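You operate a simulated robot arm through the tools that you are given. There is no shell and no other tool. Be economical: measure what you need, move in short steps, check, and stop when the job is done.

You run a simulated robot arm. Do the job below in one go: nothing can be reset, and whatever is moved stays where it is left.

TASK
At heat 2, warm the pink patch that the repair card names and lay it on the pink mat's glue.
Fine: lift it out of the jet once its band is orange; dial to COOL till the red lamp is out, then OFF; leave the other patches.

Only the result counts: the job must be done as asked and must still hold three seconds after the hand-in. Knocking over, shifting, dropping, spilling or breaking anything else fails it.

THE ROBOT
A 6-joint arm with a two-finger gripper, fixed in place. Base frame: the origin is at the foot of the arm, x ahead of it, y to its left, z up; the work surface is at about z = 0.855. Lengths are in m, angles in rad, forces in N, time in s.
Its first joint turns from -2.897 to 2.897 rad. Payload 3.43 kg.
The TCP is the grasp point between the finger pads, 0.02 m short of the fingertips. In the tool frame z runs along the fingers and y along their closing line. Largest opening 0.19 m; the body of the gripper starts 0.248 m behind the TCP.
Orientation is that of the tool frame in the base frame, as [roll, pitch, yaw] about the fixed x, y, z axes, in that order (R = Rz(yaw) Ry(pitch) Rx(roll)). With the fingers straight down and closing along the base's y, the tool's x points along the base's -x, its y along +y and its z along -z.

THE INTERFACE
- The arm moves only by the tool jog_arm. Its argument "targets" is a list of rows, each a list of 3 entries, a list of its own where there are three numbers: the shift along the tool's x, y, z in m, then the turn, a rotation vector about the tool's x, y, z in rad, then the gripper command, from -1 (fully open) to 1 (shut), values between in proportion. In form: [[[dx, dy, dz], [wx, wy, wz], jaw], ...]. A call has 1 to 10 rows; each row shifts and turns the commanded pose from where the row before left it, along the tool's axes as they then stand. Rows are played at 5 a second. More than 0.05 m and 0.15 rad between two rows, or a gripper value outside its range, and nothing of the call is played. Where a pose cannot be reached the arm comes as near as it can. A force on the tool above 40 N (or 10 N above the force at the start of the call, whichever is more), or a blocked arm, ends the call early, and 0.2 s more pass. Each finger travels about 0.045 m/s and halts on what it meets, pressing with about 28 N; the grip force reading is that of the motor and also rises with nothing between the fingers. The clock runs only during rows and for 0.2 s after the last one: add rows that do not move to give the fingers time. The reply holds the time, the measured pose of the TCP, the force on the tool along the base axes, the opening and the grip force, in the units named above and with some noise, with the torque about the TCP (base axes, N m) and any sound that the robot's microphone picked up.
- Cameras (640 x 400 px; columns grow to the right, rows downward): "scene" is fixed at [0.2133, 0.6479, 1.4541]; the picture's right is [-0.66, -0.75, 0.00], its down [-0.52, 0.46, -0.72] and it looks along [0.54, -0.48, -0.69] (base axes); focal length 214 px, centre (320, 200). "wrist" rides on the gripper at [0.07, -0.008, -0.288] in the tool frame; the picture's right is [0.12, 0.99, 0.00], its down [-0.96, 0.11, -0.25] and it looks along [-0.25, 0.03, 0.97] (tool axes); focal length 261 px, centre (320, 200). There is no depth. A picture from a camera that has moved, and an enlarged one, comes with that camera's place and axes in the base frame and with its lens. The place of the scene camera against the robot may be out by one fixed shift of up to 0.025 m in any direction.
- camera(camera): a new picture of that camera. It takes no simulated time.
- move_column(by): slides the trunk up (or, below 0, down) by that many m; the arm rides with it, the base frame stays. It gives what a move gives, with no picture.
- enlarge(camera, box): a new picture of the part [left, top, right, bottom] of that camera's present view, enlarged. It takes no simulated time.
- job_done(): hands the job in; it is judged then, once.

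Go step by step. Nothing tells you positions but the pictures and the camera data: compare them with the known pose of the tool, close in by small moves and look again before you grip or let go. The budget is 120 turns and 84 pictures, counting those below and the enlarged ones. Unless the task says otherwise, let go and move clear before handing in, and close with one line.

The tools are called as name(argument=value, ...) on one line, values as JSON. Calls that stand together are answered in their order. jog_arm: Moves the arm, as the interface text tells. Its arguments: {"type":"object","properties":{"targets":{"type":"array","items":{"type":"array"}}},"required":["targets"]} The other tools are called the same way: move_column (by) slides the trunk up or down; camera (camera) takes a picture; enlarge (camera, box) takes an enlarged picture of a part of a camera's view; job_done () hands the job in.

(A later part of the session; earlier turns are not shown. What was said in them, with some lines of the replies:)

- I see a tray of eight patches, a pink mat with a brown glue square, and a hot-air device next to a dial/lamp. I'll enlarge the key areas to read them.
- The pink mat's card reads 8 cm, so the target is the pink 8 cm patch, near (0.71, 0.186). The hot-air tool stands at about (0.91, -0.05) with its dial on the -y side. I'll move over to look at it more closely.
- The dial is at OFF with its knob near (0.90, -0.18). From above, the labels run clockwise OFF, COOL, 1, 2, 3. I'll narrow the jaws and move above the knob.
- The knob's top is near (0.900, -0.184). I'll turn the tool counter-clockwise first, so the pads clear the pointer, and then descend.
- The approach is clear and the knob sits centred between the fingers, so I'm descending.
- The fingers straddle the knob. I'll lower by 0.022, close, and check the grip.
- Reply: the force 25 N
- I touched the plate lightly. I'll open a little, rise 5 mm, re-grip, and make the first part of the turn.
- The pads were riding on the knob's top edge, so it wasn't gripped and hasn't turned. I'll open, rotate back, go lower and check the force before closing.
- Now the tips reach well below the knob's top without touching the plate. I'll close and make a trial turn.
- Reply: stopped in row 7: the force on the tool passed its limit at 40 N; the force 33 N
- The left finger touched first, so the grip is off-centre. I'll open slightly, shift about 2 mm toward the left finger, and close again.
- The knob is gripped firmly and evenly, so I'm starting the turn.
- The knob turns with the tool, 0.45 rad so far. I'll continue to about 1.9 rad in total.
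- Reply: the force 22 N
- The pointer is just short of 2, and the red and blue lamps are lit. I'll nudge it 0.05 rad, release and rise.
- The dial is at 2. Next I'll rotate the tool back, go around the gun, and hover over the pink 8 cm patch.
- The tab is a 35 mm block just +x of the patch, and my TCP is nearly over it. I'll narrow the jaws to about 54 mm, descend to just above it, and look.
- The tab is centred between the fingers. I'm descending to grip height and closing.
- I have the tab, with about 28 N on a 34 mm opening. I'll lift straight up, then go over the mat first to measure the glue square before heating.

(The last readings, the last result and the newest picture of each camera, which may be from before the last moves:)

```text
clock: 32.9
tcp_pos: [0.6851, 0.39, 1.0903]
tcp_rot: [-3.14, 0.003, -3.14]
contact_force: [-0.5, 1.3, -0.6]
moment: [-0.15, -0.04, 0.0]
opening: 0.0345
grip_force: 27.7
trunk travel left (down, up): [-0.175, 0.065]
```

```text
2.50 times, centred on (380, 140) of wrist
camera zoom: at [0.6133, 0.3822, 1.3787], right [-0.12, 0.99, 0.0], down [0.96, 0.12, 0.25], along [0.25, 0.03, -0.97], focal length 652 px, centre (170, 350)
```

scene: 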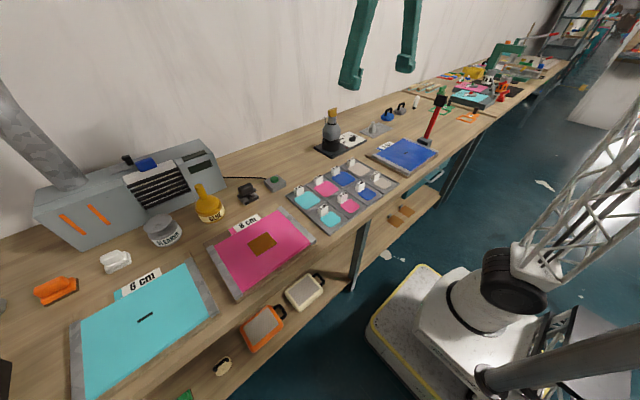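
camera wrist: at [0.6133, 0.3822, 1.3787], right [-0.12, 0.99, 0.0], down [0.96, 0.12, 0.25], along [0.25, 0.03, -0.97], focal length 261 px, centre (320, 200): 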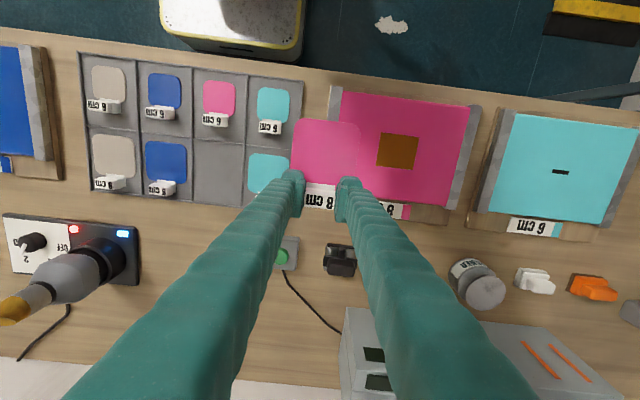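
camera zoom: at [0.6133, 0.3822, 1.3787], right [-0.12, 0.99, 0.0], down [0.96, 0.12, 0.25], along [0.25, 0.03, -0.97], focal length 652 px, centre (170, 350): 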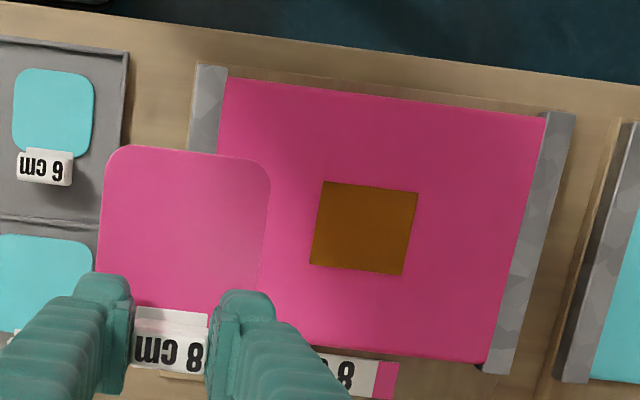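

The glue square is centred near (0.630, 0.530) and aligned with the base axes. The patch centre hangs 47 mm along the tool's +x, and the nozzle mouth is near (0.926, -0.049, 1.06). I'll go back and turn the tool 90° so the patch lies on +y, short of the jet.

jog_arm(targets=[[[-0.011, -0.046, -0.006], [0, 0, 0], 0.8], [[-0.011, -0.046, -0.006], [0, 0, 0], 0.8], [[-0.011, -0.046, -0.006], [0, 0, 0], 0.8], [[-0.011, -0.046, -0.006], [0, 0, 0], 0.8], [[-0.011, -0.046, -0.006], [0, 0, 0], 0.8], [[-0.011, -0.046, -0.006], [0, 0, 0], 0.8], [[-0.011, -0.046, -0.006], [0, 0, 0], 0.8], [[-0.011, -0.046, -0.006], [0, 0, 0], 0.8], [[-0.011, -0.046, -0.006], [0, 0, 0], 0.8], [[-0.011, -0.046, -0.006], [0, 0, 0], 0.8]])

jog_arm(targets=[[[0, 0, 0], [0, 0, 0.145], 0.8], [[0, 0, 0], [0, 0, 0.145], 0.8], [[0, 0, 0], [0, 0, 0.145], 0.8], [[0, 0, 0], [0, 0, 0.145], 0.8], [[0, 0, 0], [0, 0, 0.145], 0.8], [[0, 0, 0], [0, 0, 0.145], 0.8], [[0, 0, 0], [0, 0, 0.145], 0.8], [[0, 0, 0], [0, 0, 0.145], 0.8], [[0, 0, 0], [0, 0, 0.145], 0.8], [[0, 0, 0], [0, 0, 0.145], 0.8]])

jog_arm(targets=[[[0, 0, 0], [0, 0, 0.12], 0.8], [[-0.025, 0, 0], [0, 0, 0], 0.8]])

camera(camera="wrist")

enlarge(camera="scene", box=[290, 80, 410, 160])

```text
clock: 35.1
tcp_pos: [0.795, -0.0723, 1.1528]
tcp_rot: [-3.14, 0.003, -3.14]
contact_force: [-0.4, 0.1, 0.1]
moment: [-0.15, -0.06, 0.0]
opening: 0.0343
grip_force: 27.6
trunk travel left (down, up): [-0.175, 0.065]
```

```text
clock: 37.3
tcp_pos: [0.7947, -0.0701, 1.1503]
tcp_rot: [3.139, -0.001, 1.693]
contact_force: [1.0, -0.3, 0.2]
moment: [-0.02, 0.06, 0.0]
opening: 0.0345
grip_force: 27.9
trunk travel left (down, up): [-0.175, 0.065]
```

```text
clock: 37.9
tcp_pos: [0.796, -0.0953, 1.1499]
tcp_rot: [3.139, 0.001, 1.574]
contact_force: [-0.4, 0.1, -0.5]
moment: [-0.12, -0.03, 0.02]
opening: 0.0343
grip_force: 27.5
trunk travel left (down, up): [-0.175, 0.065]
```

```text
45 pictures are left
camera wrist: at [0.7859, -0.0241, 1.4396], right [0.99, 0.12, 0.0], down [0.12, -0.96, 0.25], along [0.03, -0.25, -0.97], focal length 261 px, centre (320, 200)
```

wrist: 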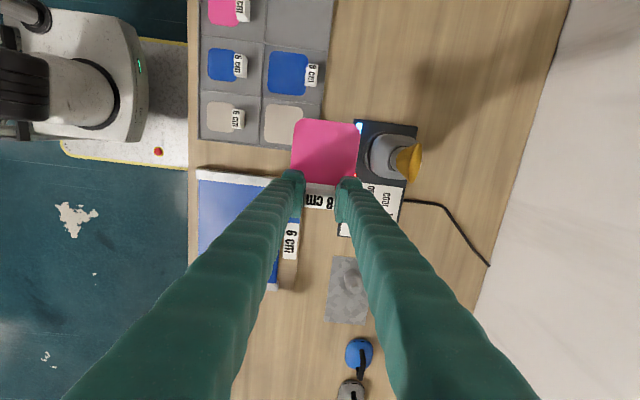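

```text
5.00 times, centred on (350, 120) of scene
camera zoom: at [0.2133, 0.6479, 1.4541], right [-0.66, -0.75, 0.0], down [-0.52, 0.46, -0.72], along [0.54, -0.48, -0.69], focal length 1072 px, centre (170, 600)
```

zoom: 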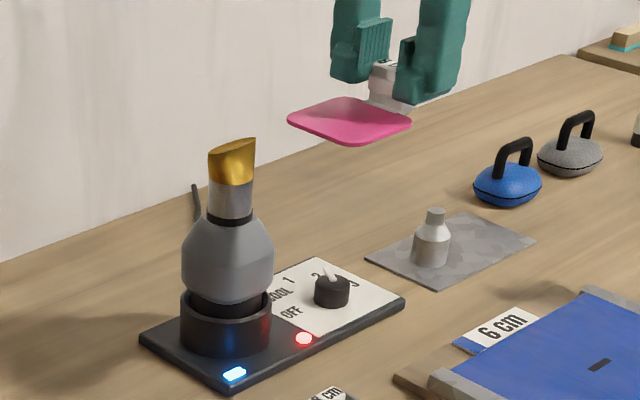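

The nozzle measures at (0.925, -0.049) again, and the patch is level 6 cm above the mouth. I'm sliding it over the jet.

jog_arm(targets=[[[0, 0.043, 0], [0, 0, 0], 0.8], [[0, 0.043, 0], [0, 0, 0], 0.8], [[0, 0.043, 0.015], [0, 0, 0], 0.8]])

camera(camera="wrist")

enlarge(camera="scene", box=[290, 80, 410, 160])

```text
clock: 38.7
tcp_pos: [0.9249, -0.0953, 1.1379]
tcp_rot: [3.139, 0.0, 1.572]
contact_force: [0.5, -0.2, 1.2]
moment: [-0.01, -0.22, 0.01]
opening: 0.0343
grip_force: 28.5
trunk travel left (down, up): [-0.175, 0.065]
```

```text
43 pictures are left
camera wrist: at [0.9136, -0.0242, 1.4263], right [0.99, 0.12, 0.0], down [0.12, -0.96, 0.25], along [0.03, -0.25, -0.97], focal length 261 px, centre (320, 200)
```

wrist: 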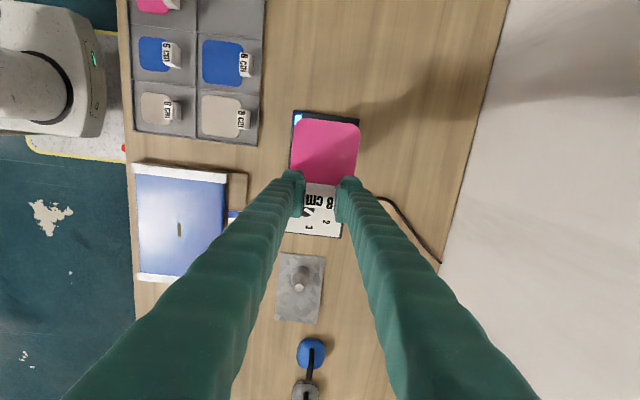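

```text
5.00 times, centred on (350, 120) of scene
camera zoom: at [0.2133, 0.6479, 1.4541], right [-0.66, -0.75, 0.0], down [-0.52, 0.46, -0.72], along [0.54, -0.48, -0.69], focal length 1072 px, centre (170, 600)
```

zoom: 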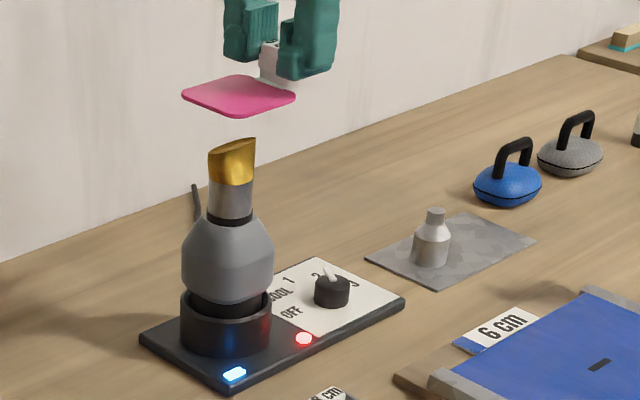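

The patch is centred over the jet. I'll wait a second and watch the tab's band.

jog_arm(targets=[[[0, 0, 0], [0, 0, 0], 0.8], [[0, 0, 0], [0, 0, 0], 0.8], [[0, 0, 0], [0, 0, 0], 0.8], [[0, 0, 0], [0, 0, 0], 0.8]])

enlarge(camera="scene", box=[310, 80, 370, 120])

enlarge(camera="wrist", box=[280, 110, 370, 220])

```text
clock: 39.7
tcp_pos: [0.9244, -0.0965, 1.1377]
tcp_rot: [3.14, -0.001, 1.573]
contact_force: [0.2, -0.2, -0.4]
moment: [-0.01, -0.01, -0.03]
opening: 0.0341
grip_force: 28.5
trunk travel left (down, up): [-0.175, 0.065]
```

```text
10.00 times, centred on (340, 100) of scene
camera zoom: at [0.2133, 0.6479, 1.4541], right [-0.66, -0.75, 0.0], down [-0.52, 0.46, -0.72], along [0.54, -0.48, -0.69], focal length 2145 px, centre (120, 1200)
```

zoom: 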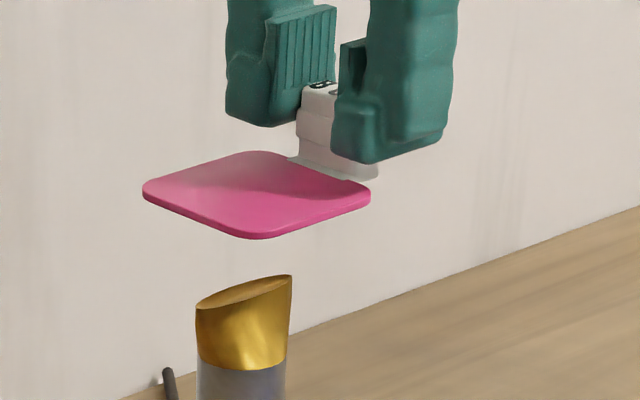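

```text
3.64 times, centred on (325, 165) of wrist
camera zoom: at [0.9144, -0.0242, 1.4254], right [0.99, 0.12, 0.0], down [0.12, -0.96, 0.25], along [0.03, -0.25, -0.97], focal length 948 px, centre (302, 327)
```

zoom: 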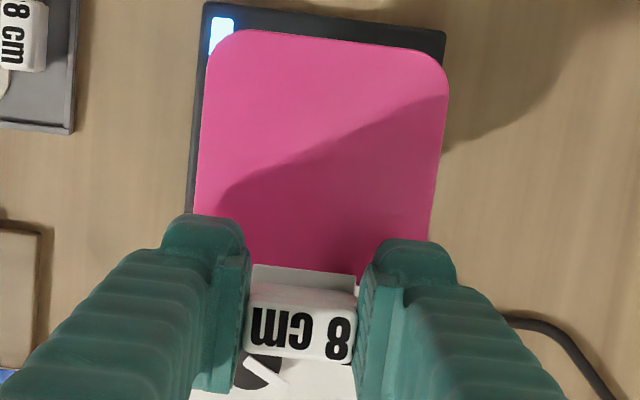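

jog_arm(targets=[[[0, 0, 0], [0, 0, 0], 0.8], [[0, 0, 0], [0, 0, 0], 0.8], [[0, 0, 0], [0, 0, 0], 0.8], [[0, 0, 0], [0, 0, 0], 0.8], [[0, 0, 0], [0, 0, 0], 0.8], [[0, 0, 0], [0, 0, 0], 0.8], [[0, 0, 0], [0, 0, 0], 0.8]])

enlarge(camera="scene", box=[310, 80, 370, 120])

```text
clock: 41.3
tcp_pos: [0.924, -0.0949, 1.138]
tcp_rot: [3.139, 0.0, 1.573]
contact_force: [0.1, -0.3, -0.8]
moment: [-0.02, 0.03, -0.01]
opening: 0.0345
grip_force: 27.7
trunk travel left (down, up): [-0.175, 0.065]
```

```text
10.00 times, centred on (340, 100) of scene
camera zoom: at [0.2133, 0.6479, 1.4541], right [-0.66, -0.75, 0.0], down [-0.52, 0.46, -0.72], along [0.54, -0.48, -0.69], focal length 2145 px, centre (120, 1200)
```

zoom: 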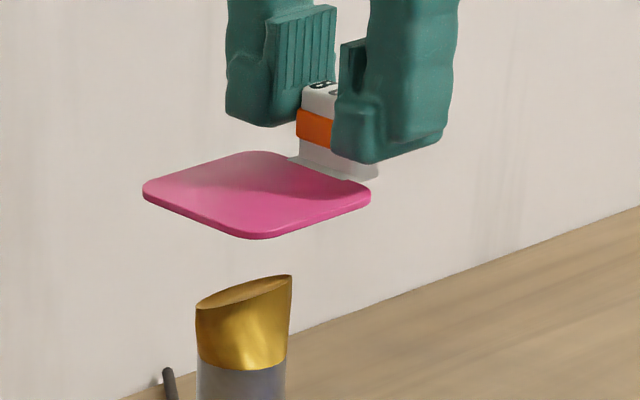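

The band is orange. I'm pulling the patch out of the jet and heading for the mat while rotating back.

jog_arm(targets=[[[0, -0.045, -0.007], [0, 0, 0], 0.8], [[0, -0.045, -0.007], [0, 0, 0], 0.8], [[0, -0.045, -0.007], [0, 0, 0], 0.8], [[0.0446, -0.008, 0], [0, 0, -0.1428], 0.8], [[0.0453, -0.0015, 0], [0, 0, -0.1428], 0.8], [[0.045, 0.005, 0], [0, 0, -0.1428], 0.8], [[0.0439, 0.0113, 0], [0, 0, -0.1428], 0.8], [[0.0418, 0.0174, 0], [0, 0, -0.1428], 0.8], [[0.0389, 0.0232, 0], [0, 0, -0.1428], 0.8], [[0.0352, 0.0285, 0], [0, 0, -0.1428], 0.8]])

jog_arm(targets=[[[0.0308, 0.0332, 0], [0, 0, -0.1428], 0.8], [[0.0257, 0.0373, 0], [0, 0, -0.1428], 0.8], [[0.0202, 0.0406, 0], [0, 0, -0.1428], 0.8], [[0.0143, 0.043, 0], [0, 0, -0.1428], 0.8], [[0.008, 0.0446, 0], [0, 0, 0], 0.8], [[0.008, 0.0446, 0], [0, 0, 0], 0.8], [[0.008, 0.0446, 0], [0, 0, 0], 0.8], [[0, 0, 0.045], [0, 0, 0], 0.8], [[0, 0, 0.045], [0, 0, 0], 0.8], [[0, 0, 0.04], [0, 0, 0], 0.8]])

camera(camera="wrist")

enlarge(camera="scene", box=[200, 170, 350, 280])

```text
clock: 43.5
tcp_pos: [0.7333, 0.2178, 1.1557]
tcp_rot: [-3.141, 0.001, 2.573]
contact_force: [-0.6, -0.9, 0.2]
moment: [0.17, -0.01, 0.0]
opening: 0.0346
grip_force: 27.8
trunk travel left (down, up): [-0.175, 0.065]
```

```text
clock: 45.7
tcp_pos: [0.6778, 0.5291, 1.0262]
tcp_rot: [-3.14, 0.003, -3.14]
contact_force: [-0.6, 0.3, 0.2]
moment: [0.04, -0.05, -0.02]
opening: 0.0344
grip_force: 28.6
trunk travel left (down, up): [-0.175, 0.065]
```

```text
38 pictures are left
camera wrist: at [0.6059, 0.5219, 1.3144], right [-0.12, 0.99, 0.0], down [0.96, 0.12, 0.25], along [0.25, 0.03, -0.97], focal length 261 px, centre (320, 200)
```

wrist: 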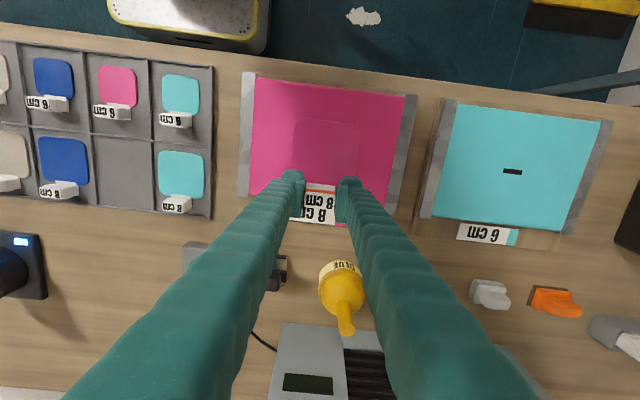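

```text
3.64 times, centred on (275, 225) of scene
camera zoom: at [0.2133, 0.6479, 1.4541], right [-0.66, -0.75, 0.0], down [-0.52, 0.46, -0.72], along [0.54, -0.48, -0.69], focal length 780 px, centre (484, 109)
```

zoom: 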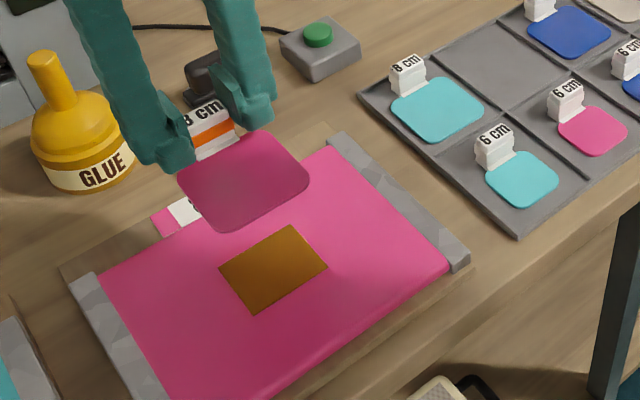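

The scene and wrist estimates agree that the patch is over the glue, and the band is still orange. I'm descending further.

jog_arm(targets=[[[0, 0, 0.045], [0, 0, 0], 0.8], [[0, 0, 0.04], [0, 0, 0], 0.8]])

enlarge(camera="scene", box=[200, 180, 320, 280])

enlarge(camera="wrist", box=[220, 60, 440, 220])

```text
clock: 46.3
tcp_pos: [0.6772, 0.5308, 0.9406]
tcp_rot: [3.141, 0.003, -3.139]
contact_force: [-0.3, -0.5, -0.3]
moment: [0.08, -0.07, -0.02]
opening: 0.0344
grip_force: 28.2
trunk travel left (down, up): [-0.175, 0.065]
```

```text
4.00 times, centred on (260, 230) of scene
camera zoom: at [0.2133, 0.6479, 1.4541], right [-0.66, -0.75, 0.0], down [-0.52, 0.46, -0.72], along [0.54, -0.48, -0.69], focal length 858 px, centre (560, 80)
```

zoom: 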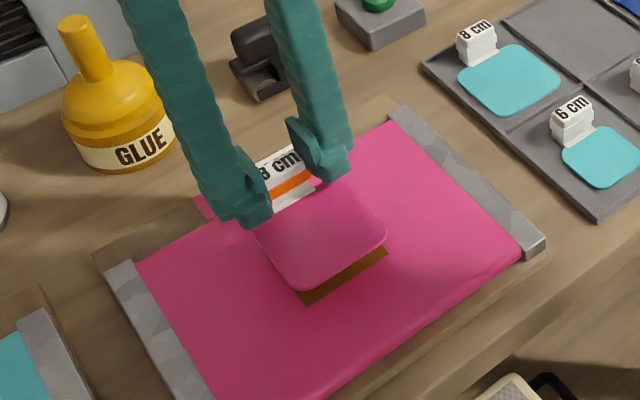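

```text
2.50 times, centred on (330, 140) of wrist
camera zoom: at [0.6053, 0.522, 1.2285], right [-0.12, 0.99, 0.0], down [0.96, 0.12, 0.25], along [0.25, 0.03, -0.97], focal length 652 px, centre (295, 350)
```

zoom: 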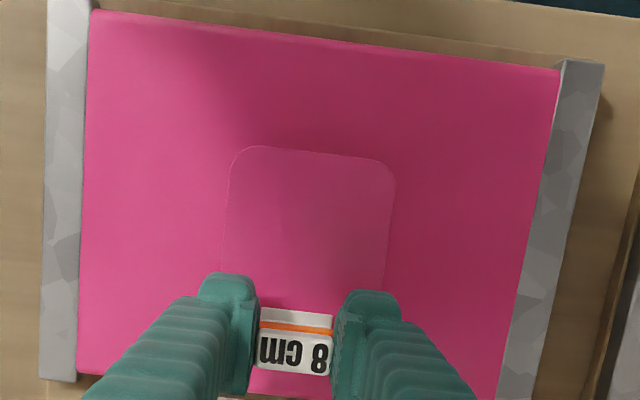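

jog_arm(targets=[[[0, 0, 0.01], [0, 0, 0], 0.8], [[0, 0, 0.008], [0, 0, 0], 0.8]])

enlarge(camera="scene", box=[230, 200, 305, 260])

```text
clock: 46.9
tcp_pos: [0.6779, 0.5299, 0.9225]
tcp_rot: [3.141, 0.005, -3.14]
contact_force: [0.0, 0.0, -0.5]
moment: [-0.03, -0.04, 0.02]
opening: 0.0345
grip_force: 28.6
trunk travel left (down, up): [-0.175, 0.065]
```

```text
6.67 times, centred on (268, 230) of scene
camera zoom: at [0.2133, 0.6479, 1.4541], right [-0.66, -0.75, 0.0], down [-0.52, 0.46, -0.72], along [0.54, -0.48, -0.69], focal length 1430 px, centre (670, 0)
```

zoom: 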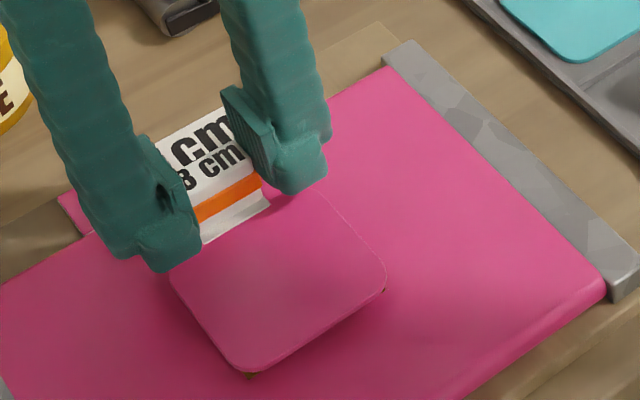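

It's well aligned, with equal glue slivers at both visible corners. I'm lowering to contact in small steps.

jog_arm(targets=[[[0, 0, 0.003], [0, 0, 0], 0.8], [[0, 0, 0.003], [0, 0, 0], 0.8], [[0, 0, 0.002], [0, 0, 0], 0.8]])

```text
clock: 47.7
tcp_pos: [0.676, 0.5308, 0.9144]
tcp_rot: [-3.141, 0.003, -3.14]
contact_force: [-0.4, 0.4, -1.0]
moment: [-0.01, 0.0, -0.01]
opening: 0.0341
grip_force: 27.3
trunk travel left (down, up): [-0.175, 0.065]
```

jog_arm(targets=[[[0, 0, 0.002], [0, 0, 0], 0.8], [[0, 0, 0.002], [0, 0, 0], 0.8]])

enlarge(camera="scene", box=[230, 200, 305, 260])

```text
clock: 48.3
tcp_pos: [0.6764, 0.5287, 0.914]
tcp_rot: [3.14, 0.006, -3.14]
contact_force: [1.5, 0.4, 21.8]
moment: [-0.02, 0.29, 0.0]
opening: 0.0343
grip_force: 28.0
trunk travel left (down, up): [-0.175, 0.065]
```

```text
6.67 times, centred on (268, 230) of scene
camera zoom: at [0.2133, 0.6479, 1.4541], right [-0.66, -0.75, 0.0], down [-0.52, 0.46, -0.72], along [0.54, -0.48, -0.69], focal length 1430 px, centre (670, 0)
```

zoom: 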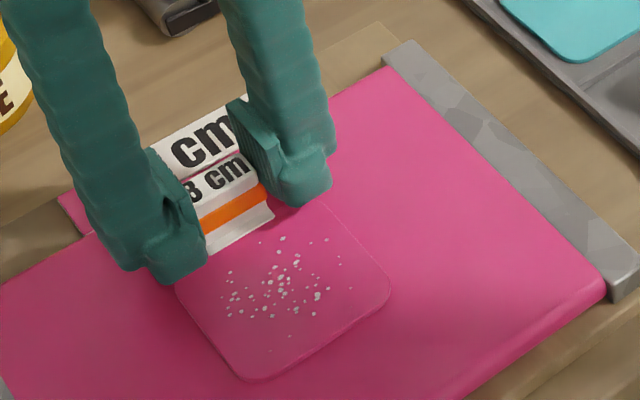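

It's in contact at 22 N, fully covering the glue, with bubbles showing the glue taking. I'll hold briefly, then look again before releasing.

jog_arm(targets=[[[0, 0, 0], [0, 0, 0], 0.8], [[0, 0, 0], [0, 0, 0], 0.8], [[0, 0, 0], [0, 0, 0], 0.8], [[0, 0, 0], [0, 0, 0], 0.8], [[0, 0, 0], [0, 0, 0], 0.8], [[0, 0, 0], [0, 0, 0], 0.8]])

enlarge(camera="scene", box=[230, 200, 305, 260])

```text
clock: 49.7
tcp_pos: [0.6777, 0.5296, 0.9114]
tcp_rot: [3.142, 0.003, -3.14]
contact_force: [4.5, 2.2, 22.2]
moment: [0.04, -0.13, -0.03]
opening: 0.0343
grip_force: 27.8
trunk travel left (down, up): [-0.175, 0.065]
```

```text
6.67 times, centred on (268, 230) of scene
camera zoom: at [0.2133, 0.6479, 1.4541], right [-0.66, -0.75, 0.0], down [-0.52, 0.46, -0.72], along [0.54, -0.48, -0.69], focal length 1430 px, centre (670, 0)
```

zoom: 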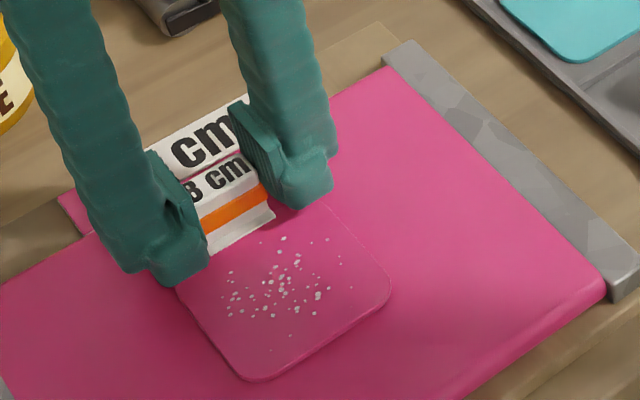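

It's stable. I'll release and lift straight up.

jog_arm(targets=[[[0, 0, -0.001], [0, 0, 0], 0.6], [[0, 0, 0], [0, 0, 0], 0.43], [[0, 0, 0], [0, 0, 0], 0.4], [[0, 0, 0], [0, 0, 0], 0.4], [[0, 0, -0.02], [0, 0, 0], 0.4], [[0, 0, -0.04], [0, 0, 0], 0.4], [[0, 0, -0.045], [0, 0, 0], 0.4], [[0, 0, -0.045], [0, 0, 0], 0.26], [[0, 0, -0.045], [0, 0, 0], 0.26], [[0, 0, -0.02], [0, 0, 0], 0.26]])

enlarge(camera="scene", box=[200, 180, 320, 280])

enlarge(camera="wrist", box=[220, 60, 440, 220])

```text
clock: 51.9
tcp_pos: [0.6752, 0.5283, 1.1277]
tcp_rot: [-3.141, -0.001, -3.138]
contact_force: [0.0, 0.0, 0.5]
moment: [0.04, -0.02, -0.01]
opening: 0.0701
grip_force: 0.1
trunk travel left (down, up): [-0.175, 0.065]
```

```text
4.00 times, centred on (260, 230) of scene
camera zoom: at [0.2133, 0.6479, 1.4541], right [-0.66, -0.75, 0.0], down [-0.52, 0.46, -0.72], along [0.54, -0.48, -0.69], focal length 858 px, centre (560, 80)
```

zoom: 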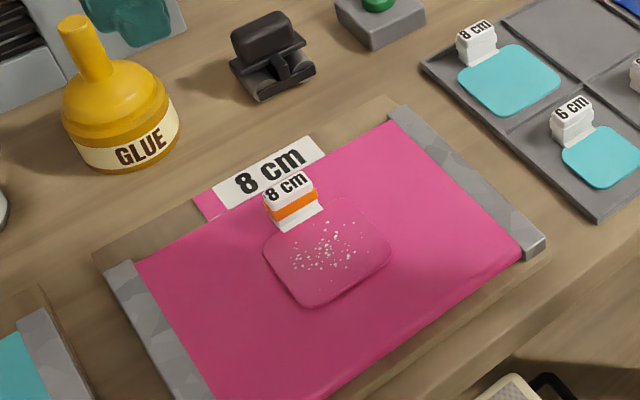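

```text
2.50 times, centred on (330, 140) of wrist
camera zoom: at [0.6046, 0.5216, 1.4168], right [-0.12, 0.99, 0.0], down [0.96, 0.12, 0.25], along [0.25, 0.03, -0.97], focal length 652 px, centre (295, 350)
```

zoom: 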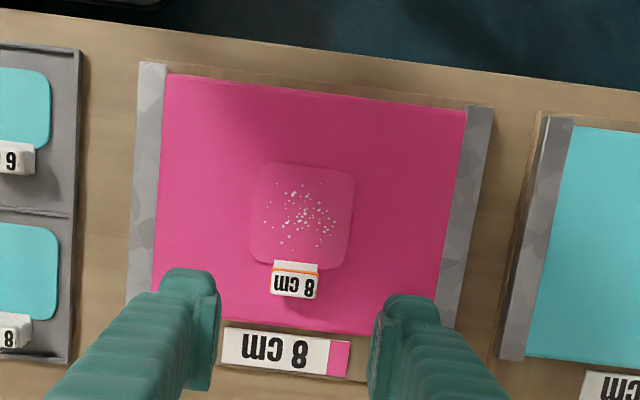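

The patch is laid on the glue with nothing else disturbed. I'm going back around to the dial.

jog_arm(targets=[[[-0.0047, -0.0446, 0], [0, 0, 0], 0.26], [[-0.0047, -0.0446, 0], [0, 0, 0], 0.26], [[-0.0047, -0.0446, 0], [0, 0, 0], 0.26], [[-0.0047, -0.0446, 0], [0, 0, 0], 0.26], [[-0.0047, -0.0446, 0], [0, 0, 0], 0.26], [[-0.0047, -0.0446, 0], [0, 0, 0], 0.26], [[-0.0047, -0.0446, 0], [0, 0, 0], 0.26], [[-0.0047, -0.0446, 0], [0, 0, 0], 0.26], [[-0.0047, -0.0446, 0], [0, 0, 0], 0.26], [[-0.0047, -0.0446, 0], [0, 0, 0], 0.26]])

jog_arm(targets=[[[-0.0047, -0.0446, 0], [0, 0, 0], 0.26], [[-0.0047, -0.0446, 0], [0, 0, 0], 0.26], [[-0.0047, -0.0446, 0], [0, 0, 0], 0.26], [[-0.0047, -0.0446, 0], [0, 0, 0], 0.26], [[-0.0047, -0.0446, 0], [0, 0, 0], 0.26], [[-0.0047, -0.0446, 0], [0, 0, 0], 0.26], [[-0.0385, 0, 0], [0, 0, 0], 0.26], [[-0.0385, 0, 0], [0, 0, 0], 0.26], [[-0.0385, 0, 0], [0, 0, 0], 0.26], [[-0.0385, 0, 0], [0, 0, 0], 0.26]])

jog_arm(targets=[[[0, 0, 0], [0, 0, 0.145], 0.26], [[0, 0, 0], [0, 0, 0.145], 0.26], [[0, 0, 0], [0, 0, 0.145], 0.26], [[0, 0, 0], [0, 0, 0.145], 0.26], [[0, 0, 0], [0, 0, 0.145], 0.26], [[0, 0, 0], [0, 0, 0.145], 0.26], [[0, 0, 0], [0, 0, 0.145], 0.26]])

enlarge(camera="wrist", box=[270, 120, 430, 220])

```text
clock: 54.1
tcp_pos: [0.7231, 0.084, 1.1266]
tcp_rot: [-3.14, 0.002, -3.141]
contact_force: [-0.8, 0.5, -0.2]
moment: [-0.17, -0.01, 0.01]
opening: 0.0704
grip_force: 0.0
trunk travel left (down, up): [-0.175, 0.065]
```

```text
clock: 56.3
tcp_pos: [0.9074, -0.1827, 1.1304]
tcp_rot: [3.141, 0.004, -3.14]
contact_force: [-0.8, -0.6, 1.5]
moment: [-0.01, -0.2, -0.01]
opening: 0.0701
grip_force: 0.0
trunk travel left (down, up): [-0.175, 0.065]
```

```text
clock: 57.9
tcp_pos: [0.9081, -0.1832, 1.1277]
tcp_rot: [3.141, 0.001, 2.124]
contact_force: [-0.3, 0.7, 0.5]
moment: [0.0, -0.04, 0.0]
opening: 0.0706
grip_force: 0.1
trunk travel left (down, up): [-0.175, 0.065]
```

```text
4.00 times, centred on (350, 170) of wrist
camera zoom: at [0.862, -0.128, 1.4163], right [0.78, 0.62, 0.0], down [0.6, -0.76, 0.25], along [0.16, -0.19, -0.97], focal length 1043 px, centre (200, 320)
```

zoom: 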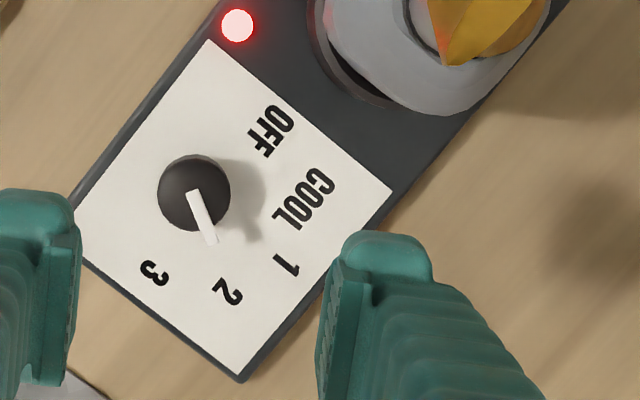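

jog_arm(targets=[[[-0.001, -0.004, 0], [0, 0, 0], 0.26], [[0, 0, 0.045], [0, 0, 0], 0.26], [[0, 0, 0.045], [0, 0, 0], 0.26], [[0, 0, 0.045], [0, 0, 0], 0.26], [[0, 0, 0.045], [0, 0, 0], 0.26], [[0, 0, 0.03], [0, 0, 0], 0.26], [[0, 0, 0.015], [0, 0, 0], 0.26], [[0, 0, 0.009], [0, 0, 0], 0.26]])

enlarge(camera="wrist", box=[270, 150, 390, 240])

```text
clock: 59.7
tcp_pos: [0.9044, -0.1873, 0.894]
tcp_rot: [3.141, 0.002, 2.128]
contact_force: [-0.5, 0.3, -0.7]
moment: [0.02, 0.02, -0.05]
opening: 0.0705
grip_force: 0.0
trunk travel left (down, up): [-0.175, 0.065]
```

```text
4.44 times, centred on (330, 195) of wrist
camera zoom: at [0.8593, -0.1312, 1.1821], right [0.78, 0.63, 0.0], down [0.61, -0.76, 0.25], along [0.16, -0.19, -0.97], focal length 1158 px, centre (276, 222)
```

zoom: 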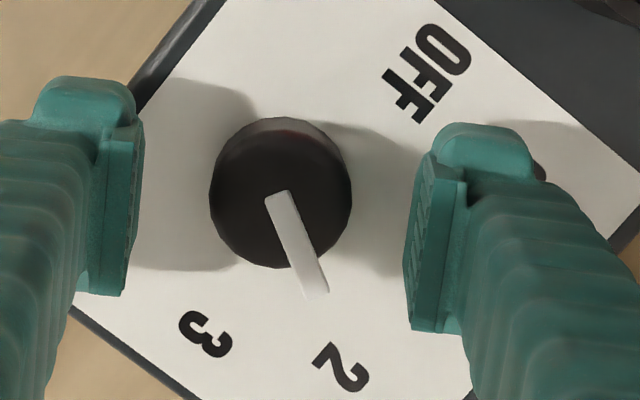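

jog_arm(targets=[[[0, 0.001, 0], [0, 0, 0], 0.5], [[0, 0, 0], [0, 0, 0], 0.6], [[0, 0, 0], [0, 0, 0], 0.64], [[0, 0, 0], [0, 0, 0], 0.68], [[0, 0, 0], [0, 0, 0], 0.72], [[0, 0, 0], [0, 0, 0], 0.72], [[0, 0, 0], [0, 0, 0], 0.72]])

```text
clock: 61.3
tcp_pos: [0.9062, -0.1883, 0.8946]
tcp_rot: [3.139, 0.002, 2.128]
contact_force: [-2.6, -1.0, -2.4]
moment: [0.0, -0.03, 0.0]
opening: 0.0345
grip_force: 45.2
trunk travel left (down, up): [-0.175, 0.065]
```

The knob is gripped evenly. I'm turning back counter-clockwise toward COOL.

jog_arm(targets=[[[0, 0, 0], [0, 0, -0.1], 0.72], [[0, 0, 0], [0, 0, -0.14], 0.72], [[0, 0, 0], [0, 0, -0.14], 0.72], [[0, 0, 0], [0, 0, -0.14], 0.72], [[0, 0, 0], [0, 0, -0.14], 0.72], [[0, 0, 0], [0, 0, -0.14], 0.72], [[0, 0, 0], [0, 0, -0.14], 0.72], [[0, 0, 0], [0, 0, -0.14], 0.72], [[0, 0, 0], [0, 0, -0.14], 0.72]])

enlarge(camera="wrist", box=[270, 150, 430, 270])

```text
clock: 63.3
tcp_pos: [0.9061, -0.1852, 0.8934]
tcp_rot: [-3.141, 0.003, -2.932]
contact_force: [7.4, 11.1, 0.5]
moment: [0.16, -0.21, -0.01]
opening: 0.0348
grip_force: 44.7
trunk travel left (down, up): [-0.175, 0.065]
```

```text
3.33 times, centred on (350, 210) of wrist
camera zoom: at [0.8381, -0.2072, 1.1824], right [-0.32, 0.95, 0.0], down [0.92, 0.31, 0.25], along [0.24, 0.08, -0.97], focal length 869 px, centre (220, 167)
```

zoom: 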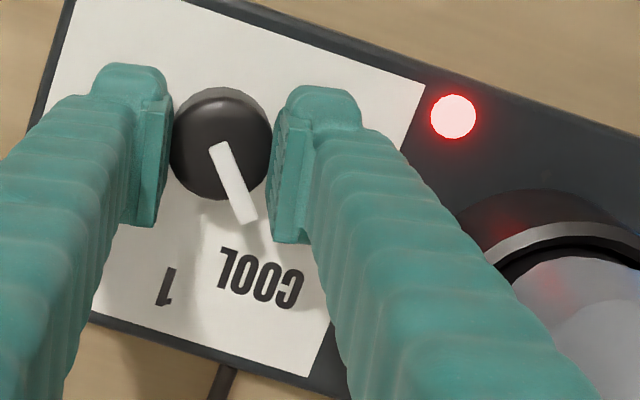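

The pointer is at COOL. I'll hold the knob here and wait for the red lamp to go out.

jog_arm(targets=[[[0, 0, 0], [0, 0, 0], 0.72], [[0, 0, 0], [0, 0, 0], 0.72], [[0, 0, 0], [0, 0, 0], 0.72], [[0, 0, 0], [0, 0, 0], 0.72], [[0, 0, 0], [0, 0, 0], 0.72], [[0, 0, 0], [0, 0, 0], 0.72], [[0, 0, 0], [0, 0, 0], 0.72], [[0, 0, 0], [0, 0, 0], 0.72], [[0, 0, 0], [0, 0, 0], 0.72], [[0, 0, 0], [0, 0, 0], 0.72]])

jog_arm(targets=[[[0, 0, 0], [0, 0, 0], 0.72], [[0, 0, 0], [0, 0, 0], 0.72], [[0, 0, 0], [0, 0, 0], 0.72], [[0, 0, 0], [0, 0, 0], 0.72], [[0, 0, 0], [0, 0, 0], 0.72], [[0, 0, 0], [0, 0, 0], 0.72], [[0, 0, 0], [0, 0, 0], 0.72], [[0, 0, 0], [0, 0, 0], 0.72], [[0, 0, 0], [0, 0, 0], 0.72], [[0, 0, 0], [0, 0, 0], 0.72]])

camera(camera="wrist")

```text
clock: 65.5
tcp_pos: [0.9063, -0.1858, 0.894]
tcp_rot: [-3.14, 0.001, -2.933]
contact_force: [16.4, 19.6, 6.4]
moment: [0.17, -0.21, -0.01]
opening: 0.0346
grip_force: 45.0
trunk travel left (down, up): [-0.175, 0.065]
```

```text
clock: 67.7
tcp_pos: [0.907, -0.1853, 0.8933]
tcp_rot: [-3.139, 0.002, -2.936]
contact_force: [16.2, 19.3, 7.4]
moment: [0.2, -0.15, -0.01]
opening: 0.0347
grip_force: 44.9
trunk travel left (down, up): [-0.175, 0.065]
```

```text
26 pictures are left
camera wrist: at [0.8378, -0.207, 1.1825], right [-0.32, 0.95, 0.0], down [0.92, 0.31, 0.25], along [0.24, 0.08, -0.97], focal length 261 px, centre (320, 200)
```

wrist: 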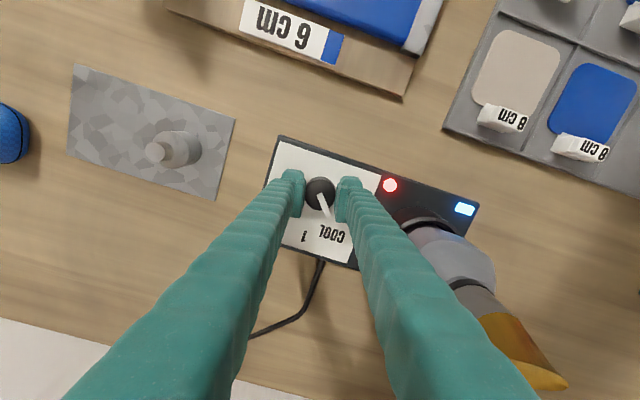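

jog_arm(targets=[[[0, 0, 0], [0, 0, 0], 0.72], [[0, 0, 0], [0, 0, 0], 0.72], [[0, 0, 0], [0, 0, 0], 0.72], [[0, 0, 0], [0, 0, 0], 0.72], [[0, 0, 0], [0, 0, 0], 0.72], [[0, 0, 0], [0, 0, 0], 0.72], [[0, 0, 0], [0, 0, 0], 0.72], [[0, 0, 0], [0, 0, 0], 0.72], [[0, 0, 0], [0, 0, 0], 0.72], [[0, 0, 0], [0, 0, 0], 0.72]])

jog_arm(targets=[[[0, 0, 0], [0, 0, 0], 0.72], [[0, 0, 0], [0, 0, 0], 0.72], [[0, 0, 0], [0, 0, 0], 0.72], [[0, 0, 0], [0, 0, 0], 0.72], [[0, 0, 0], [0, 0, 0], 0.72], [[0, 0, 0], [0, 0, 0], 0.72], [[0, 0, 0], [0, 0, 0], 0.72], [[0, 0, 0], [0, 0, 0], 0.72], [[0, 0, 0], [0, 0, 0], 0.72], [[0, 0, 0], [0, 0, 0], 0.72]])

jog_arm(targets=[[[0, 0, 0], [0, 0, 0], 0.72], [[0, 0, 0], [0, 0, 0], 0.72], [[0, 0, 0], [0, 0, 0], 0.72], [[0, 0, 0], [0, 0, 0], 0.72], [[0, 0, 0], [0, 0, 0], 0.72], [[0, 0, 0], [0, 0, 0], 0.72], [[0, 0, 0], [0, 0, 0], 0.72], [[0, 0, 0], [0, 0, 0], 0.72], [[0, 0, 0], [0, 0, 0], 0.72], [[0, 0, 0], [0, 0, 0], 0.72]])

camera(camera="wrist")

```text
clock: 69.9
tcp_pos: [0.9059, -0.1848, 0.8937]
tcp_rot: [-3.141, 0.0, -2.934]
contact_force: [13.2, 25.0, 6.2]
moment: [0.26, -0.07, -0.01]
opening: 0.0345
grip_force: 44.8
trunk travel left (down, up): [-0.175, 0.065]
```

```text
clock: 72.1
tcp_pos: [0.9057, -0.1847, 0.895]
tcp_rot: [-3.14, 0.001, -2.935]
contact_force: [5.5, 28.5, 4.0]
moment: [0.26, -0.05, -0.04]
opening: 0.0343
grip_force: 45.2
trunk travel left (down, up): [-0.175, 0.065]
```

```text
clock: 74.3
tcp_pos: [0.9051, -0.1854, 0.895]
tcp_rot: [-3.14, 0.0, -2.935]
contact_force: [-1.6, 30.4, 0.1]
moment: [0.26, 0.06, -0.01]
opening: 0.0345
grip_force: 44.3
trunk travel left (down, up): [-0.175, 0.065]
```

```text
25 pictures are left
camera wrist: at [0.8374, -0.2071, 1.1825], right [-0.32, 0.95, 0.0], down [0.92, 0.31, 0.25], along [0.24, 0.08, -0.97], focal length 261 px, centre (320, 200)
```

wrist: 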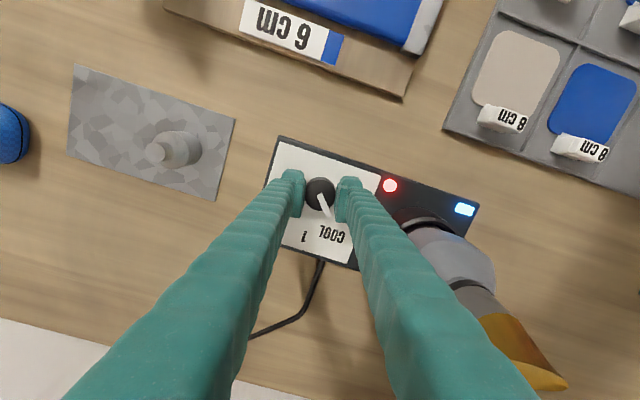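

jog_arm(targets=[[[0, 0.0015, 0], [0, 0, 0], 0.72], [[0, 0, 0], [0, 0, 0], 0.72], [[0, 0, 0], [0, 0, 0], 0.72], [[0, 0, 0], [0, 0, 0], 0.72], [[0, 0, 0], [0, 0, 0], 0.72], [[0, 0, 0], [0, 0, 0], 0.72], [[0, 0, 0], [0, 0, 0], 0.72], [[0, 0, 0], [0, 0, 0], 0.72], [[0, 0, 0], [0, 0, 0], 0.72], [[0, 0, 0], [0, 0, 0], 0.72]])

jog_arm(targets=[[[0, 0, 0], [0, 0, 0], 0.72], [[0, 0, 0], [0, 0, 0], 0.72], [[0, 0, 0], [0, 0, 0], 0.72], [[0, 0, 0], [0, 0, 0], 0.72], [[0, 0, 0], [0, 0, 0], 0.72], [[0, 0, 0], [0, 0, 0], 0.72], [[0, 0, 0], [0, 0, 0], 0.72], [[0, 0, 0], [0, 0, 0], 0.72], [[0, 0, 0], [0, 0, 0], 0.72], [[0, 0, 0], [0, 0, 0], 0.72]])

enlarge(camera="wrist", box=[270, 150, 490, 270])

```text
clock: 76.5
tcp_pos: [0.9052, -0.1855, 0.8947]
tcp_rot: [-3.139, 0.001, -2.937]
contact_force: [0.4, -1.5, -0.1]
moment: [-0.06, 0.04, -0.03]
opening: 0.0343
grip_force: 45.0
trunk travel left (down, up): [-0.175, 0.065]
```

```text
clock: 78.7
tcp_pos: [0.9048, -0.1851, 0.8941]
tcp_rot: [-3.14, 0.002, -2.937]
contact_force: [0.4, -7.7, 3.0]
moment: [-0.06, 0.05, 0.06]
opening: 0.0343
grip_force: 44.9
trunk travel left (down, up): [-0.175, 0.065]
```

```text
2.91 times, centred on (380, 210) of wrist
camera zoom: at [0.8373, -0.2072, 1.1825], right [-0.32, 0.95, 0.0], down [0.92, 0.31, 0.25], along [0.24, 0.08, -0.97], focal length 758 px, centre (146, 171)
```

zoom: 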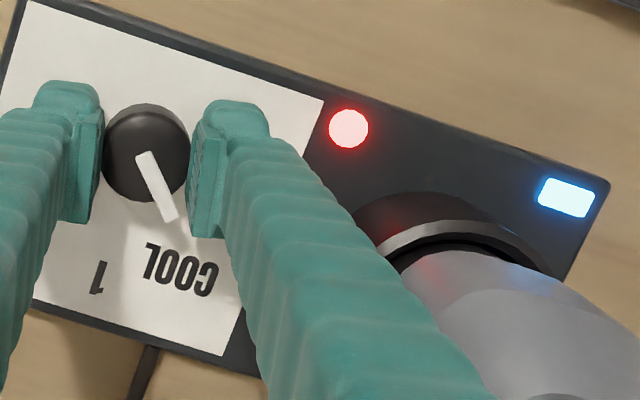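

The lamp is still red after 15 s, so I'll keep waiting.

jog_arm(targets=[[[0, 0, 0], [0, 0, 0], 0.72], [[0, 0, 0], [0, 0, 0], 0.72], [[0, 0, 0], [0, 0, 0], 0.72], [[0, 0, 0], [0, 0, 0], 0.72], [[0, 0, 0], [0, 0, 0], 0.72], [[0, 0, 0], [0, 0, 0], 0.72], [[0, 0, 0], [0, 0, 0], 0.72], [[0, 0, 0], [0, 0, 0], 0.72], [[0, 0, 0], [0, 0, 0], 0.72], [[0, 0, 0], [0, 0, 0], 0.72]])

jog_arm(targets=[[[0, 0, 0], [0, 0, 0], 0.72], [[0, 0, 0], [0, 0, 0], 0.72], [[0, 0, 0], [0, 0, 0], 0.72], [[0, 0, 0], [0, 0, 0], 0.72], [[0, 0, 0], [0, 0, 0], 0.72], [[0, 0, 0], [0, 0, 0], 0.72], [[0, 0, 0], [0, 0, 0], 0.72], [[0, 0, 0], [0, 0, 0], 0.72], [[0, 0, 0], [0, 0, 0], 0.72], [[0, 0, 0], [0, 0, 0], 0.72]])

jog_arm(targets=[[[0, 0, 0], [0, 0, 0], 0.72], [[0, 0, 0], [0, 0, 0], 0.72], [[0, 0, 0], [0, 0, 0], 0.72], [[0, 0, 0], [0, 0, 0], 0.72], [[0, 0, 0], [0, 0, 0], 0.72], [[0, 0, 0], [0, 0, 0], 0.72], [[0, 0, 0], [0, 0, 0], 0.72], [[0, 0, 0], [0, 0, 0], 0.72], [[0, 0, 0], [0, 0, 0], 0.72], [[0, 0, 0], [0, 0, 0], 0.72]])

jog_arm(targets=[[[0, 0, 0], [0, 0, 0], 0.72], [[0, 0, 0], [0, 0, 0], 0.72], [[0, 0, 0], [0, 0, 0], 0.72], [[0, 0, 0], [0, 0, 0], 0.72], [[0, 0, 0], [0, 0, 0], 0.72], [[0, 0, 0], [0, 0, 0], 0.72], [[0, 0, 0], [0, 0, 0], 0.72], [[0, 0, 0], [0, 0, 0], 0.72], [[0, 0, 0], [0, 0, 0], 0.72], [[0, 0, 0], [0, 0, 0], 0.72]])

enlarge(camera="wrist", box=[270, 150, 490, 270])

```text
clock: 80.9
tcp_pos: [0.9057, -0.1852, 0.8938]
tcp_rot: [-3.14, 0.002, -2.937]
contact_force: [1.2, -9.9, 3.4]
moment: [-0.11, -0.01, -0.01]
opening: 0.0345
grip_force: 45.0
trunk travel left (down, up): [-0.175, 0.065]
```

```text
clock: 83.1
tcp_pos: [0.9051, -0.185, 0.8943]
tcp_rot: [3.141, 0.001, -2.936]
contact_force: [2.1, -9.9, 4.8]
moment: [-0.1, -0.04, 0.03]
opening: 0.0343
grip_force: 45.1
trunk travel left (down, up): [-0.175, 0.065]
```

```text
clock: 85.3
tcp_pos: [0.9051, -0.1857, 0.8942]
tcp_rot: [3.141, 0.001, -2.936]
contact_force: [4.4, -10.7, 5.9]
moment: [-0.13, -0.04, 0.01]
opening: 0.0343
grip_force: 44.8
trunk travel left (down, up): [-0.175, 0.065]
```

```text
clock: 87.5
tcp_pos: [0.9072, -0.185, 0.8953]
tcp_rot: [3.14, 0.001, -2.936]
contact_force: [3.8, -10.7, 5.5]
moment: [-0.11, -0.03, 0.03]
opening: 0.0346
grip_force: 45.0
trunk travel left (down, up): [-0.175, 0.065]
```

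```text
2.91 times, centred on (380, 210) of wrist
camera zoom: at [0.8372, -0.2072, 1.1825], right [-0.32, 0.95, 0.0], down [0.92, 0.31, 0.25], along [0.24, 0.08, -0.97], focal length 758 px, centre (146, 171)
```

zoom: 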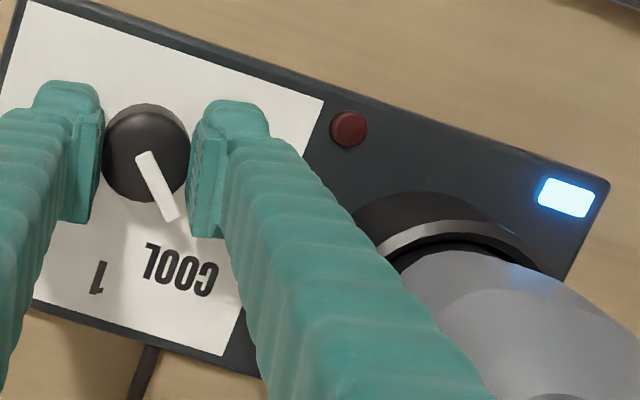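

The red lamp is out. I'm turning on to OFF.

jog_arm(targets=[[[0, 0, 0], [0, 0, -0.1], 0.72], [[0, 0, 0], [0, 0, -0.12], 0.72], [[0, 0, 0], [0, 0, -0.12], 0.72], [[0, 0, 0], [0, 0, -0.12], 0.72], [[0, 0, 0], [0, 0, -0.12], 0.72], [[0, 0, 0], [0, 0, -0.08], 0.72]])

enlarge(camera="wrist", box=[250, 150, 410, 300])

```text
clock: 88.9
tcp_pos: [0.906, -0.1849, 0.8944]
tcp_rot: [-3.14, 0.002, -2.274]
contact_force: [0.0, -5.3, 7.0]
moment: [0.16, -0.13, -0.8]
opening: 0.0345
grip_force: 45.6
trunk travel left (down, up): [-0.175, 0.065]
```

```text
2.67 times, centred on (330, 225) of wrist
camera zoom: at [0.8653, -0.2432, 1.1826], right [-0.83, 0.55, 0.0], down [0.53, 0.81, 0.25], along [0.14, 0.21, -0.97], focal length 695 px, centre (293, 133)
```

zoom: 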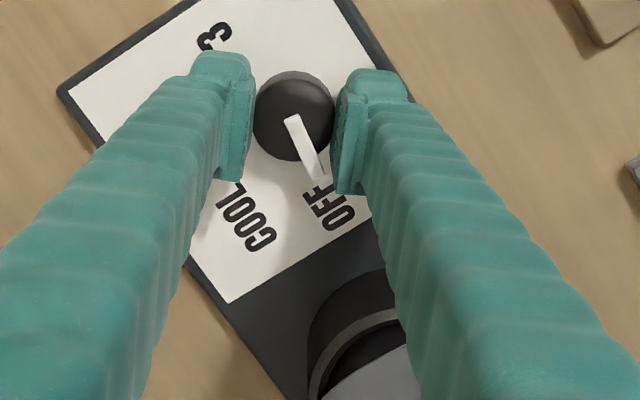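

The knob is against its stop at OFF. I'll release, rise, and verify everything.

jog_arm(targets=[[[0, 0, 0], [0, 0, 0.02], 0.5], [[0, 0, 0], [0, 0, 0], 0.3], [[0, 0, 0], [0, 0, 0], 0.26], [[0, 0, 0], [0, 0, 0], 0.26], [[0, 0, -0.03], [0, 0, 0], 0.26], [[0, 0, -0.05], [0, 0, 0], 0.26], [[0, 0, -0.05], [0, 0, 0], 0.26], [[0, 0, -0.05], [0, 0, 0], 0.26], [[0, 0, -0.05], [0, 0, 0], 0.26], [[0, 0, -0.05], [0, 0, 0], 0.26]])

enlarge(camera="wrist", box=[250, 120, 410, 270])

camera(camera="scene")

enlarge(camera="scene", box=[200, 100, 400, 280])

```text
clock: 91.1
tcp_pos: [0.904, -0.1844, 1.1735]
tcp_rot: [-3.14, 0.002, -2.296]
contact_force: [-0.7, -0.4, 0.9]
moment: [0.0, -0.02, 0.03]
opening: 0.0705
grip_force: 0.0
trunk travel left (down, up): [-0.175, 0.065]
```

```text
2.67 times, centred on (330, 195) of wrist
camera zoom: at [0.8634, -0.2421, 1.4629], right [-0.82, 0.57, 0.0], down [0.55, 0.8, 0.25], along [0.14, 0.2, -0.97], focal length 695 px, centre (293, 213)
```

zoom: 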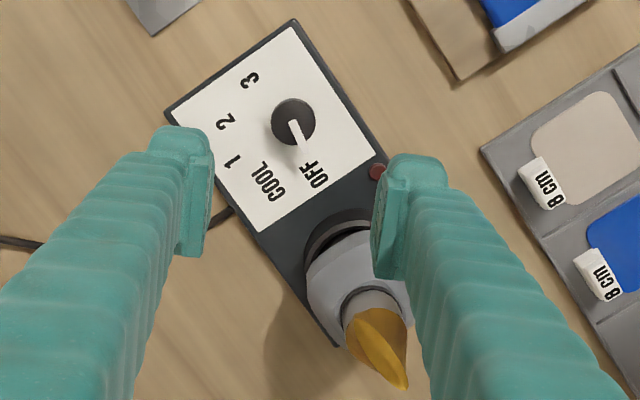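

```text
20 pictures are left
```

scene: 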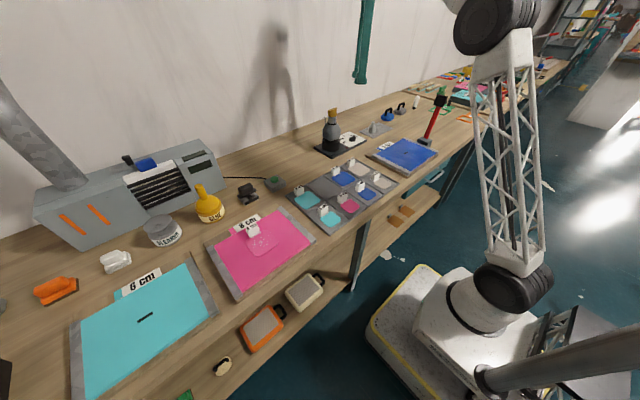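

```text
2.22 times, centred on (300, 190) of scene
camera zoom: at [0.2133, 0.6479, 1.4541], right [-0.66, -0.75, 0.0], down [-0.52, 0.46, -0.72], along [0.54, -0.48, -0.69], focal length 477 px, centre (364, 222)
```

zoom: 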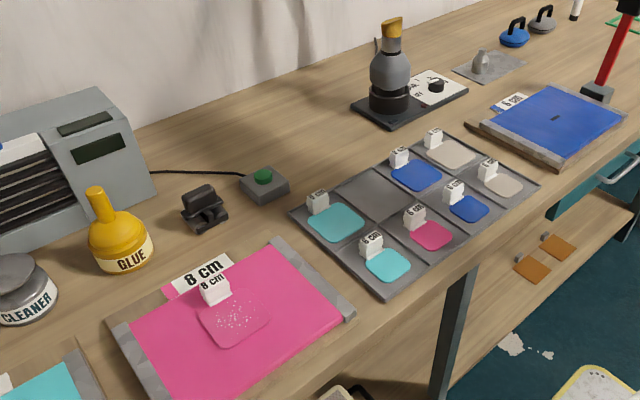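

enlarge(camera="scene", box=[235, 210, 295, 260])

```text
8.00 times, centred on (265, 235) of scene
camera zoom: at [0.2133, 0.6479, 1.4541], right [-0.66, -0.75, 0.0], down [-0.52, 0.46, -0.72], along [0.54, -0.48, -0.69], focal length 1716 px, centre (760, -80)
```

zoom: 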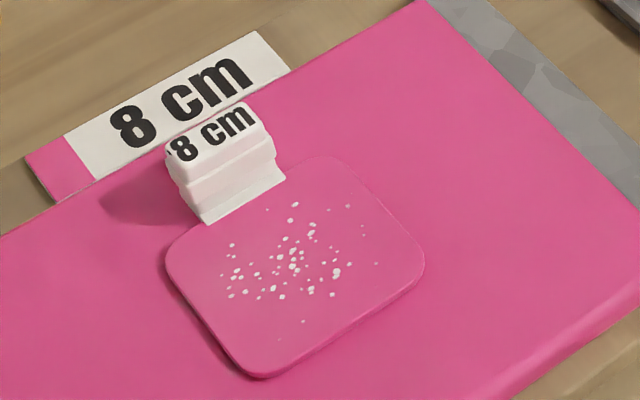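

The patch lies flat over the glue, the dial is at OFF with both lamps dark, the other patches are untouched, and the arm is clear, so I'm handing in.

job_done()

```text
The job is handed in.
```

I warmed the pink 8 cm patch at heat 2 until its band turned orange and laid it on the pink mat's glue. I then ran the dial at COOL until the red lamp went out and set it to OFF. White specks appeared on the patch as it touched the glue and are still there; I don't know what they mean.
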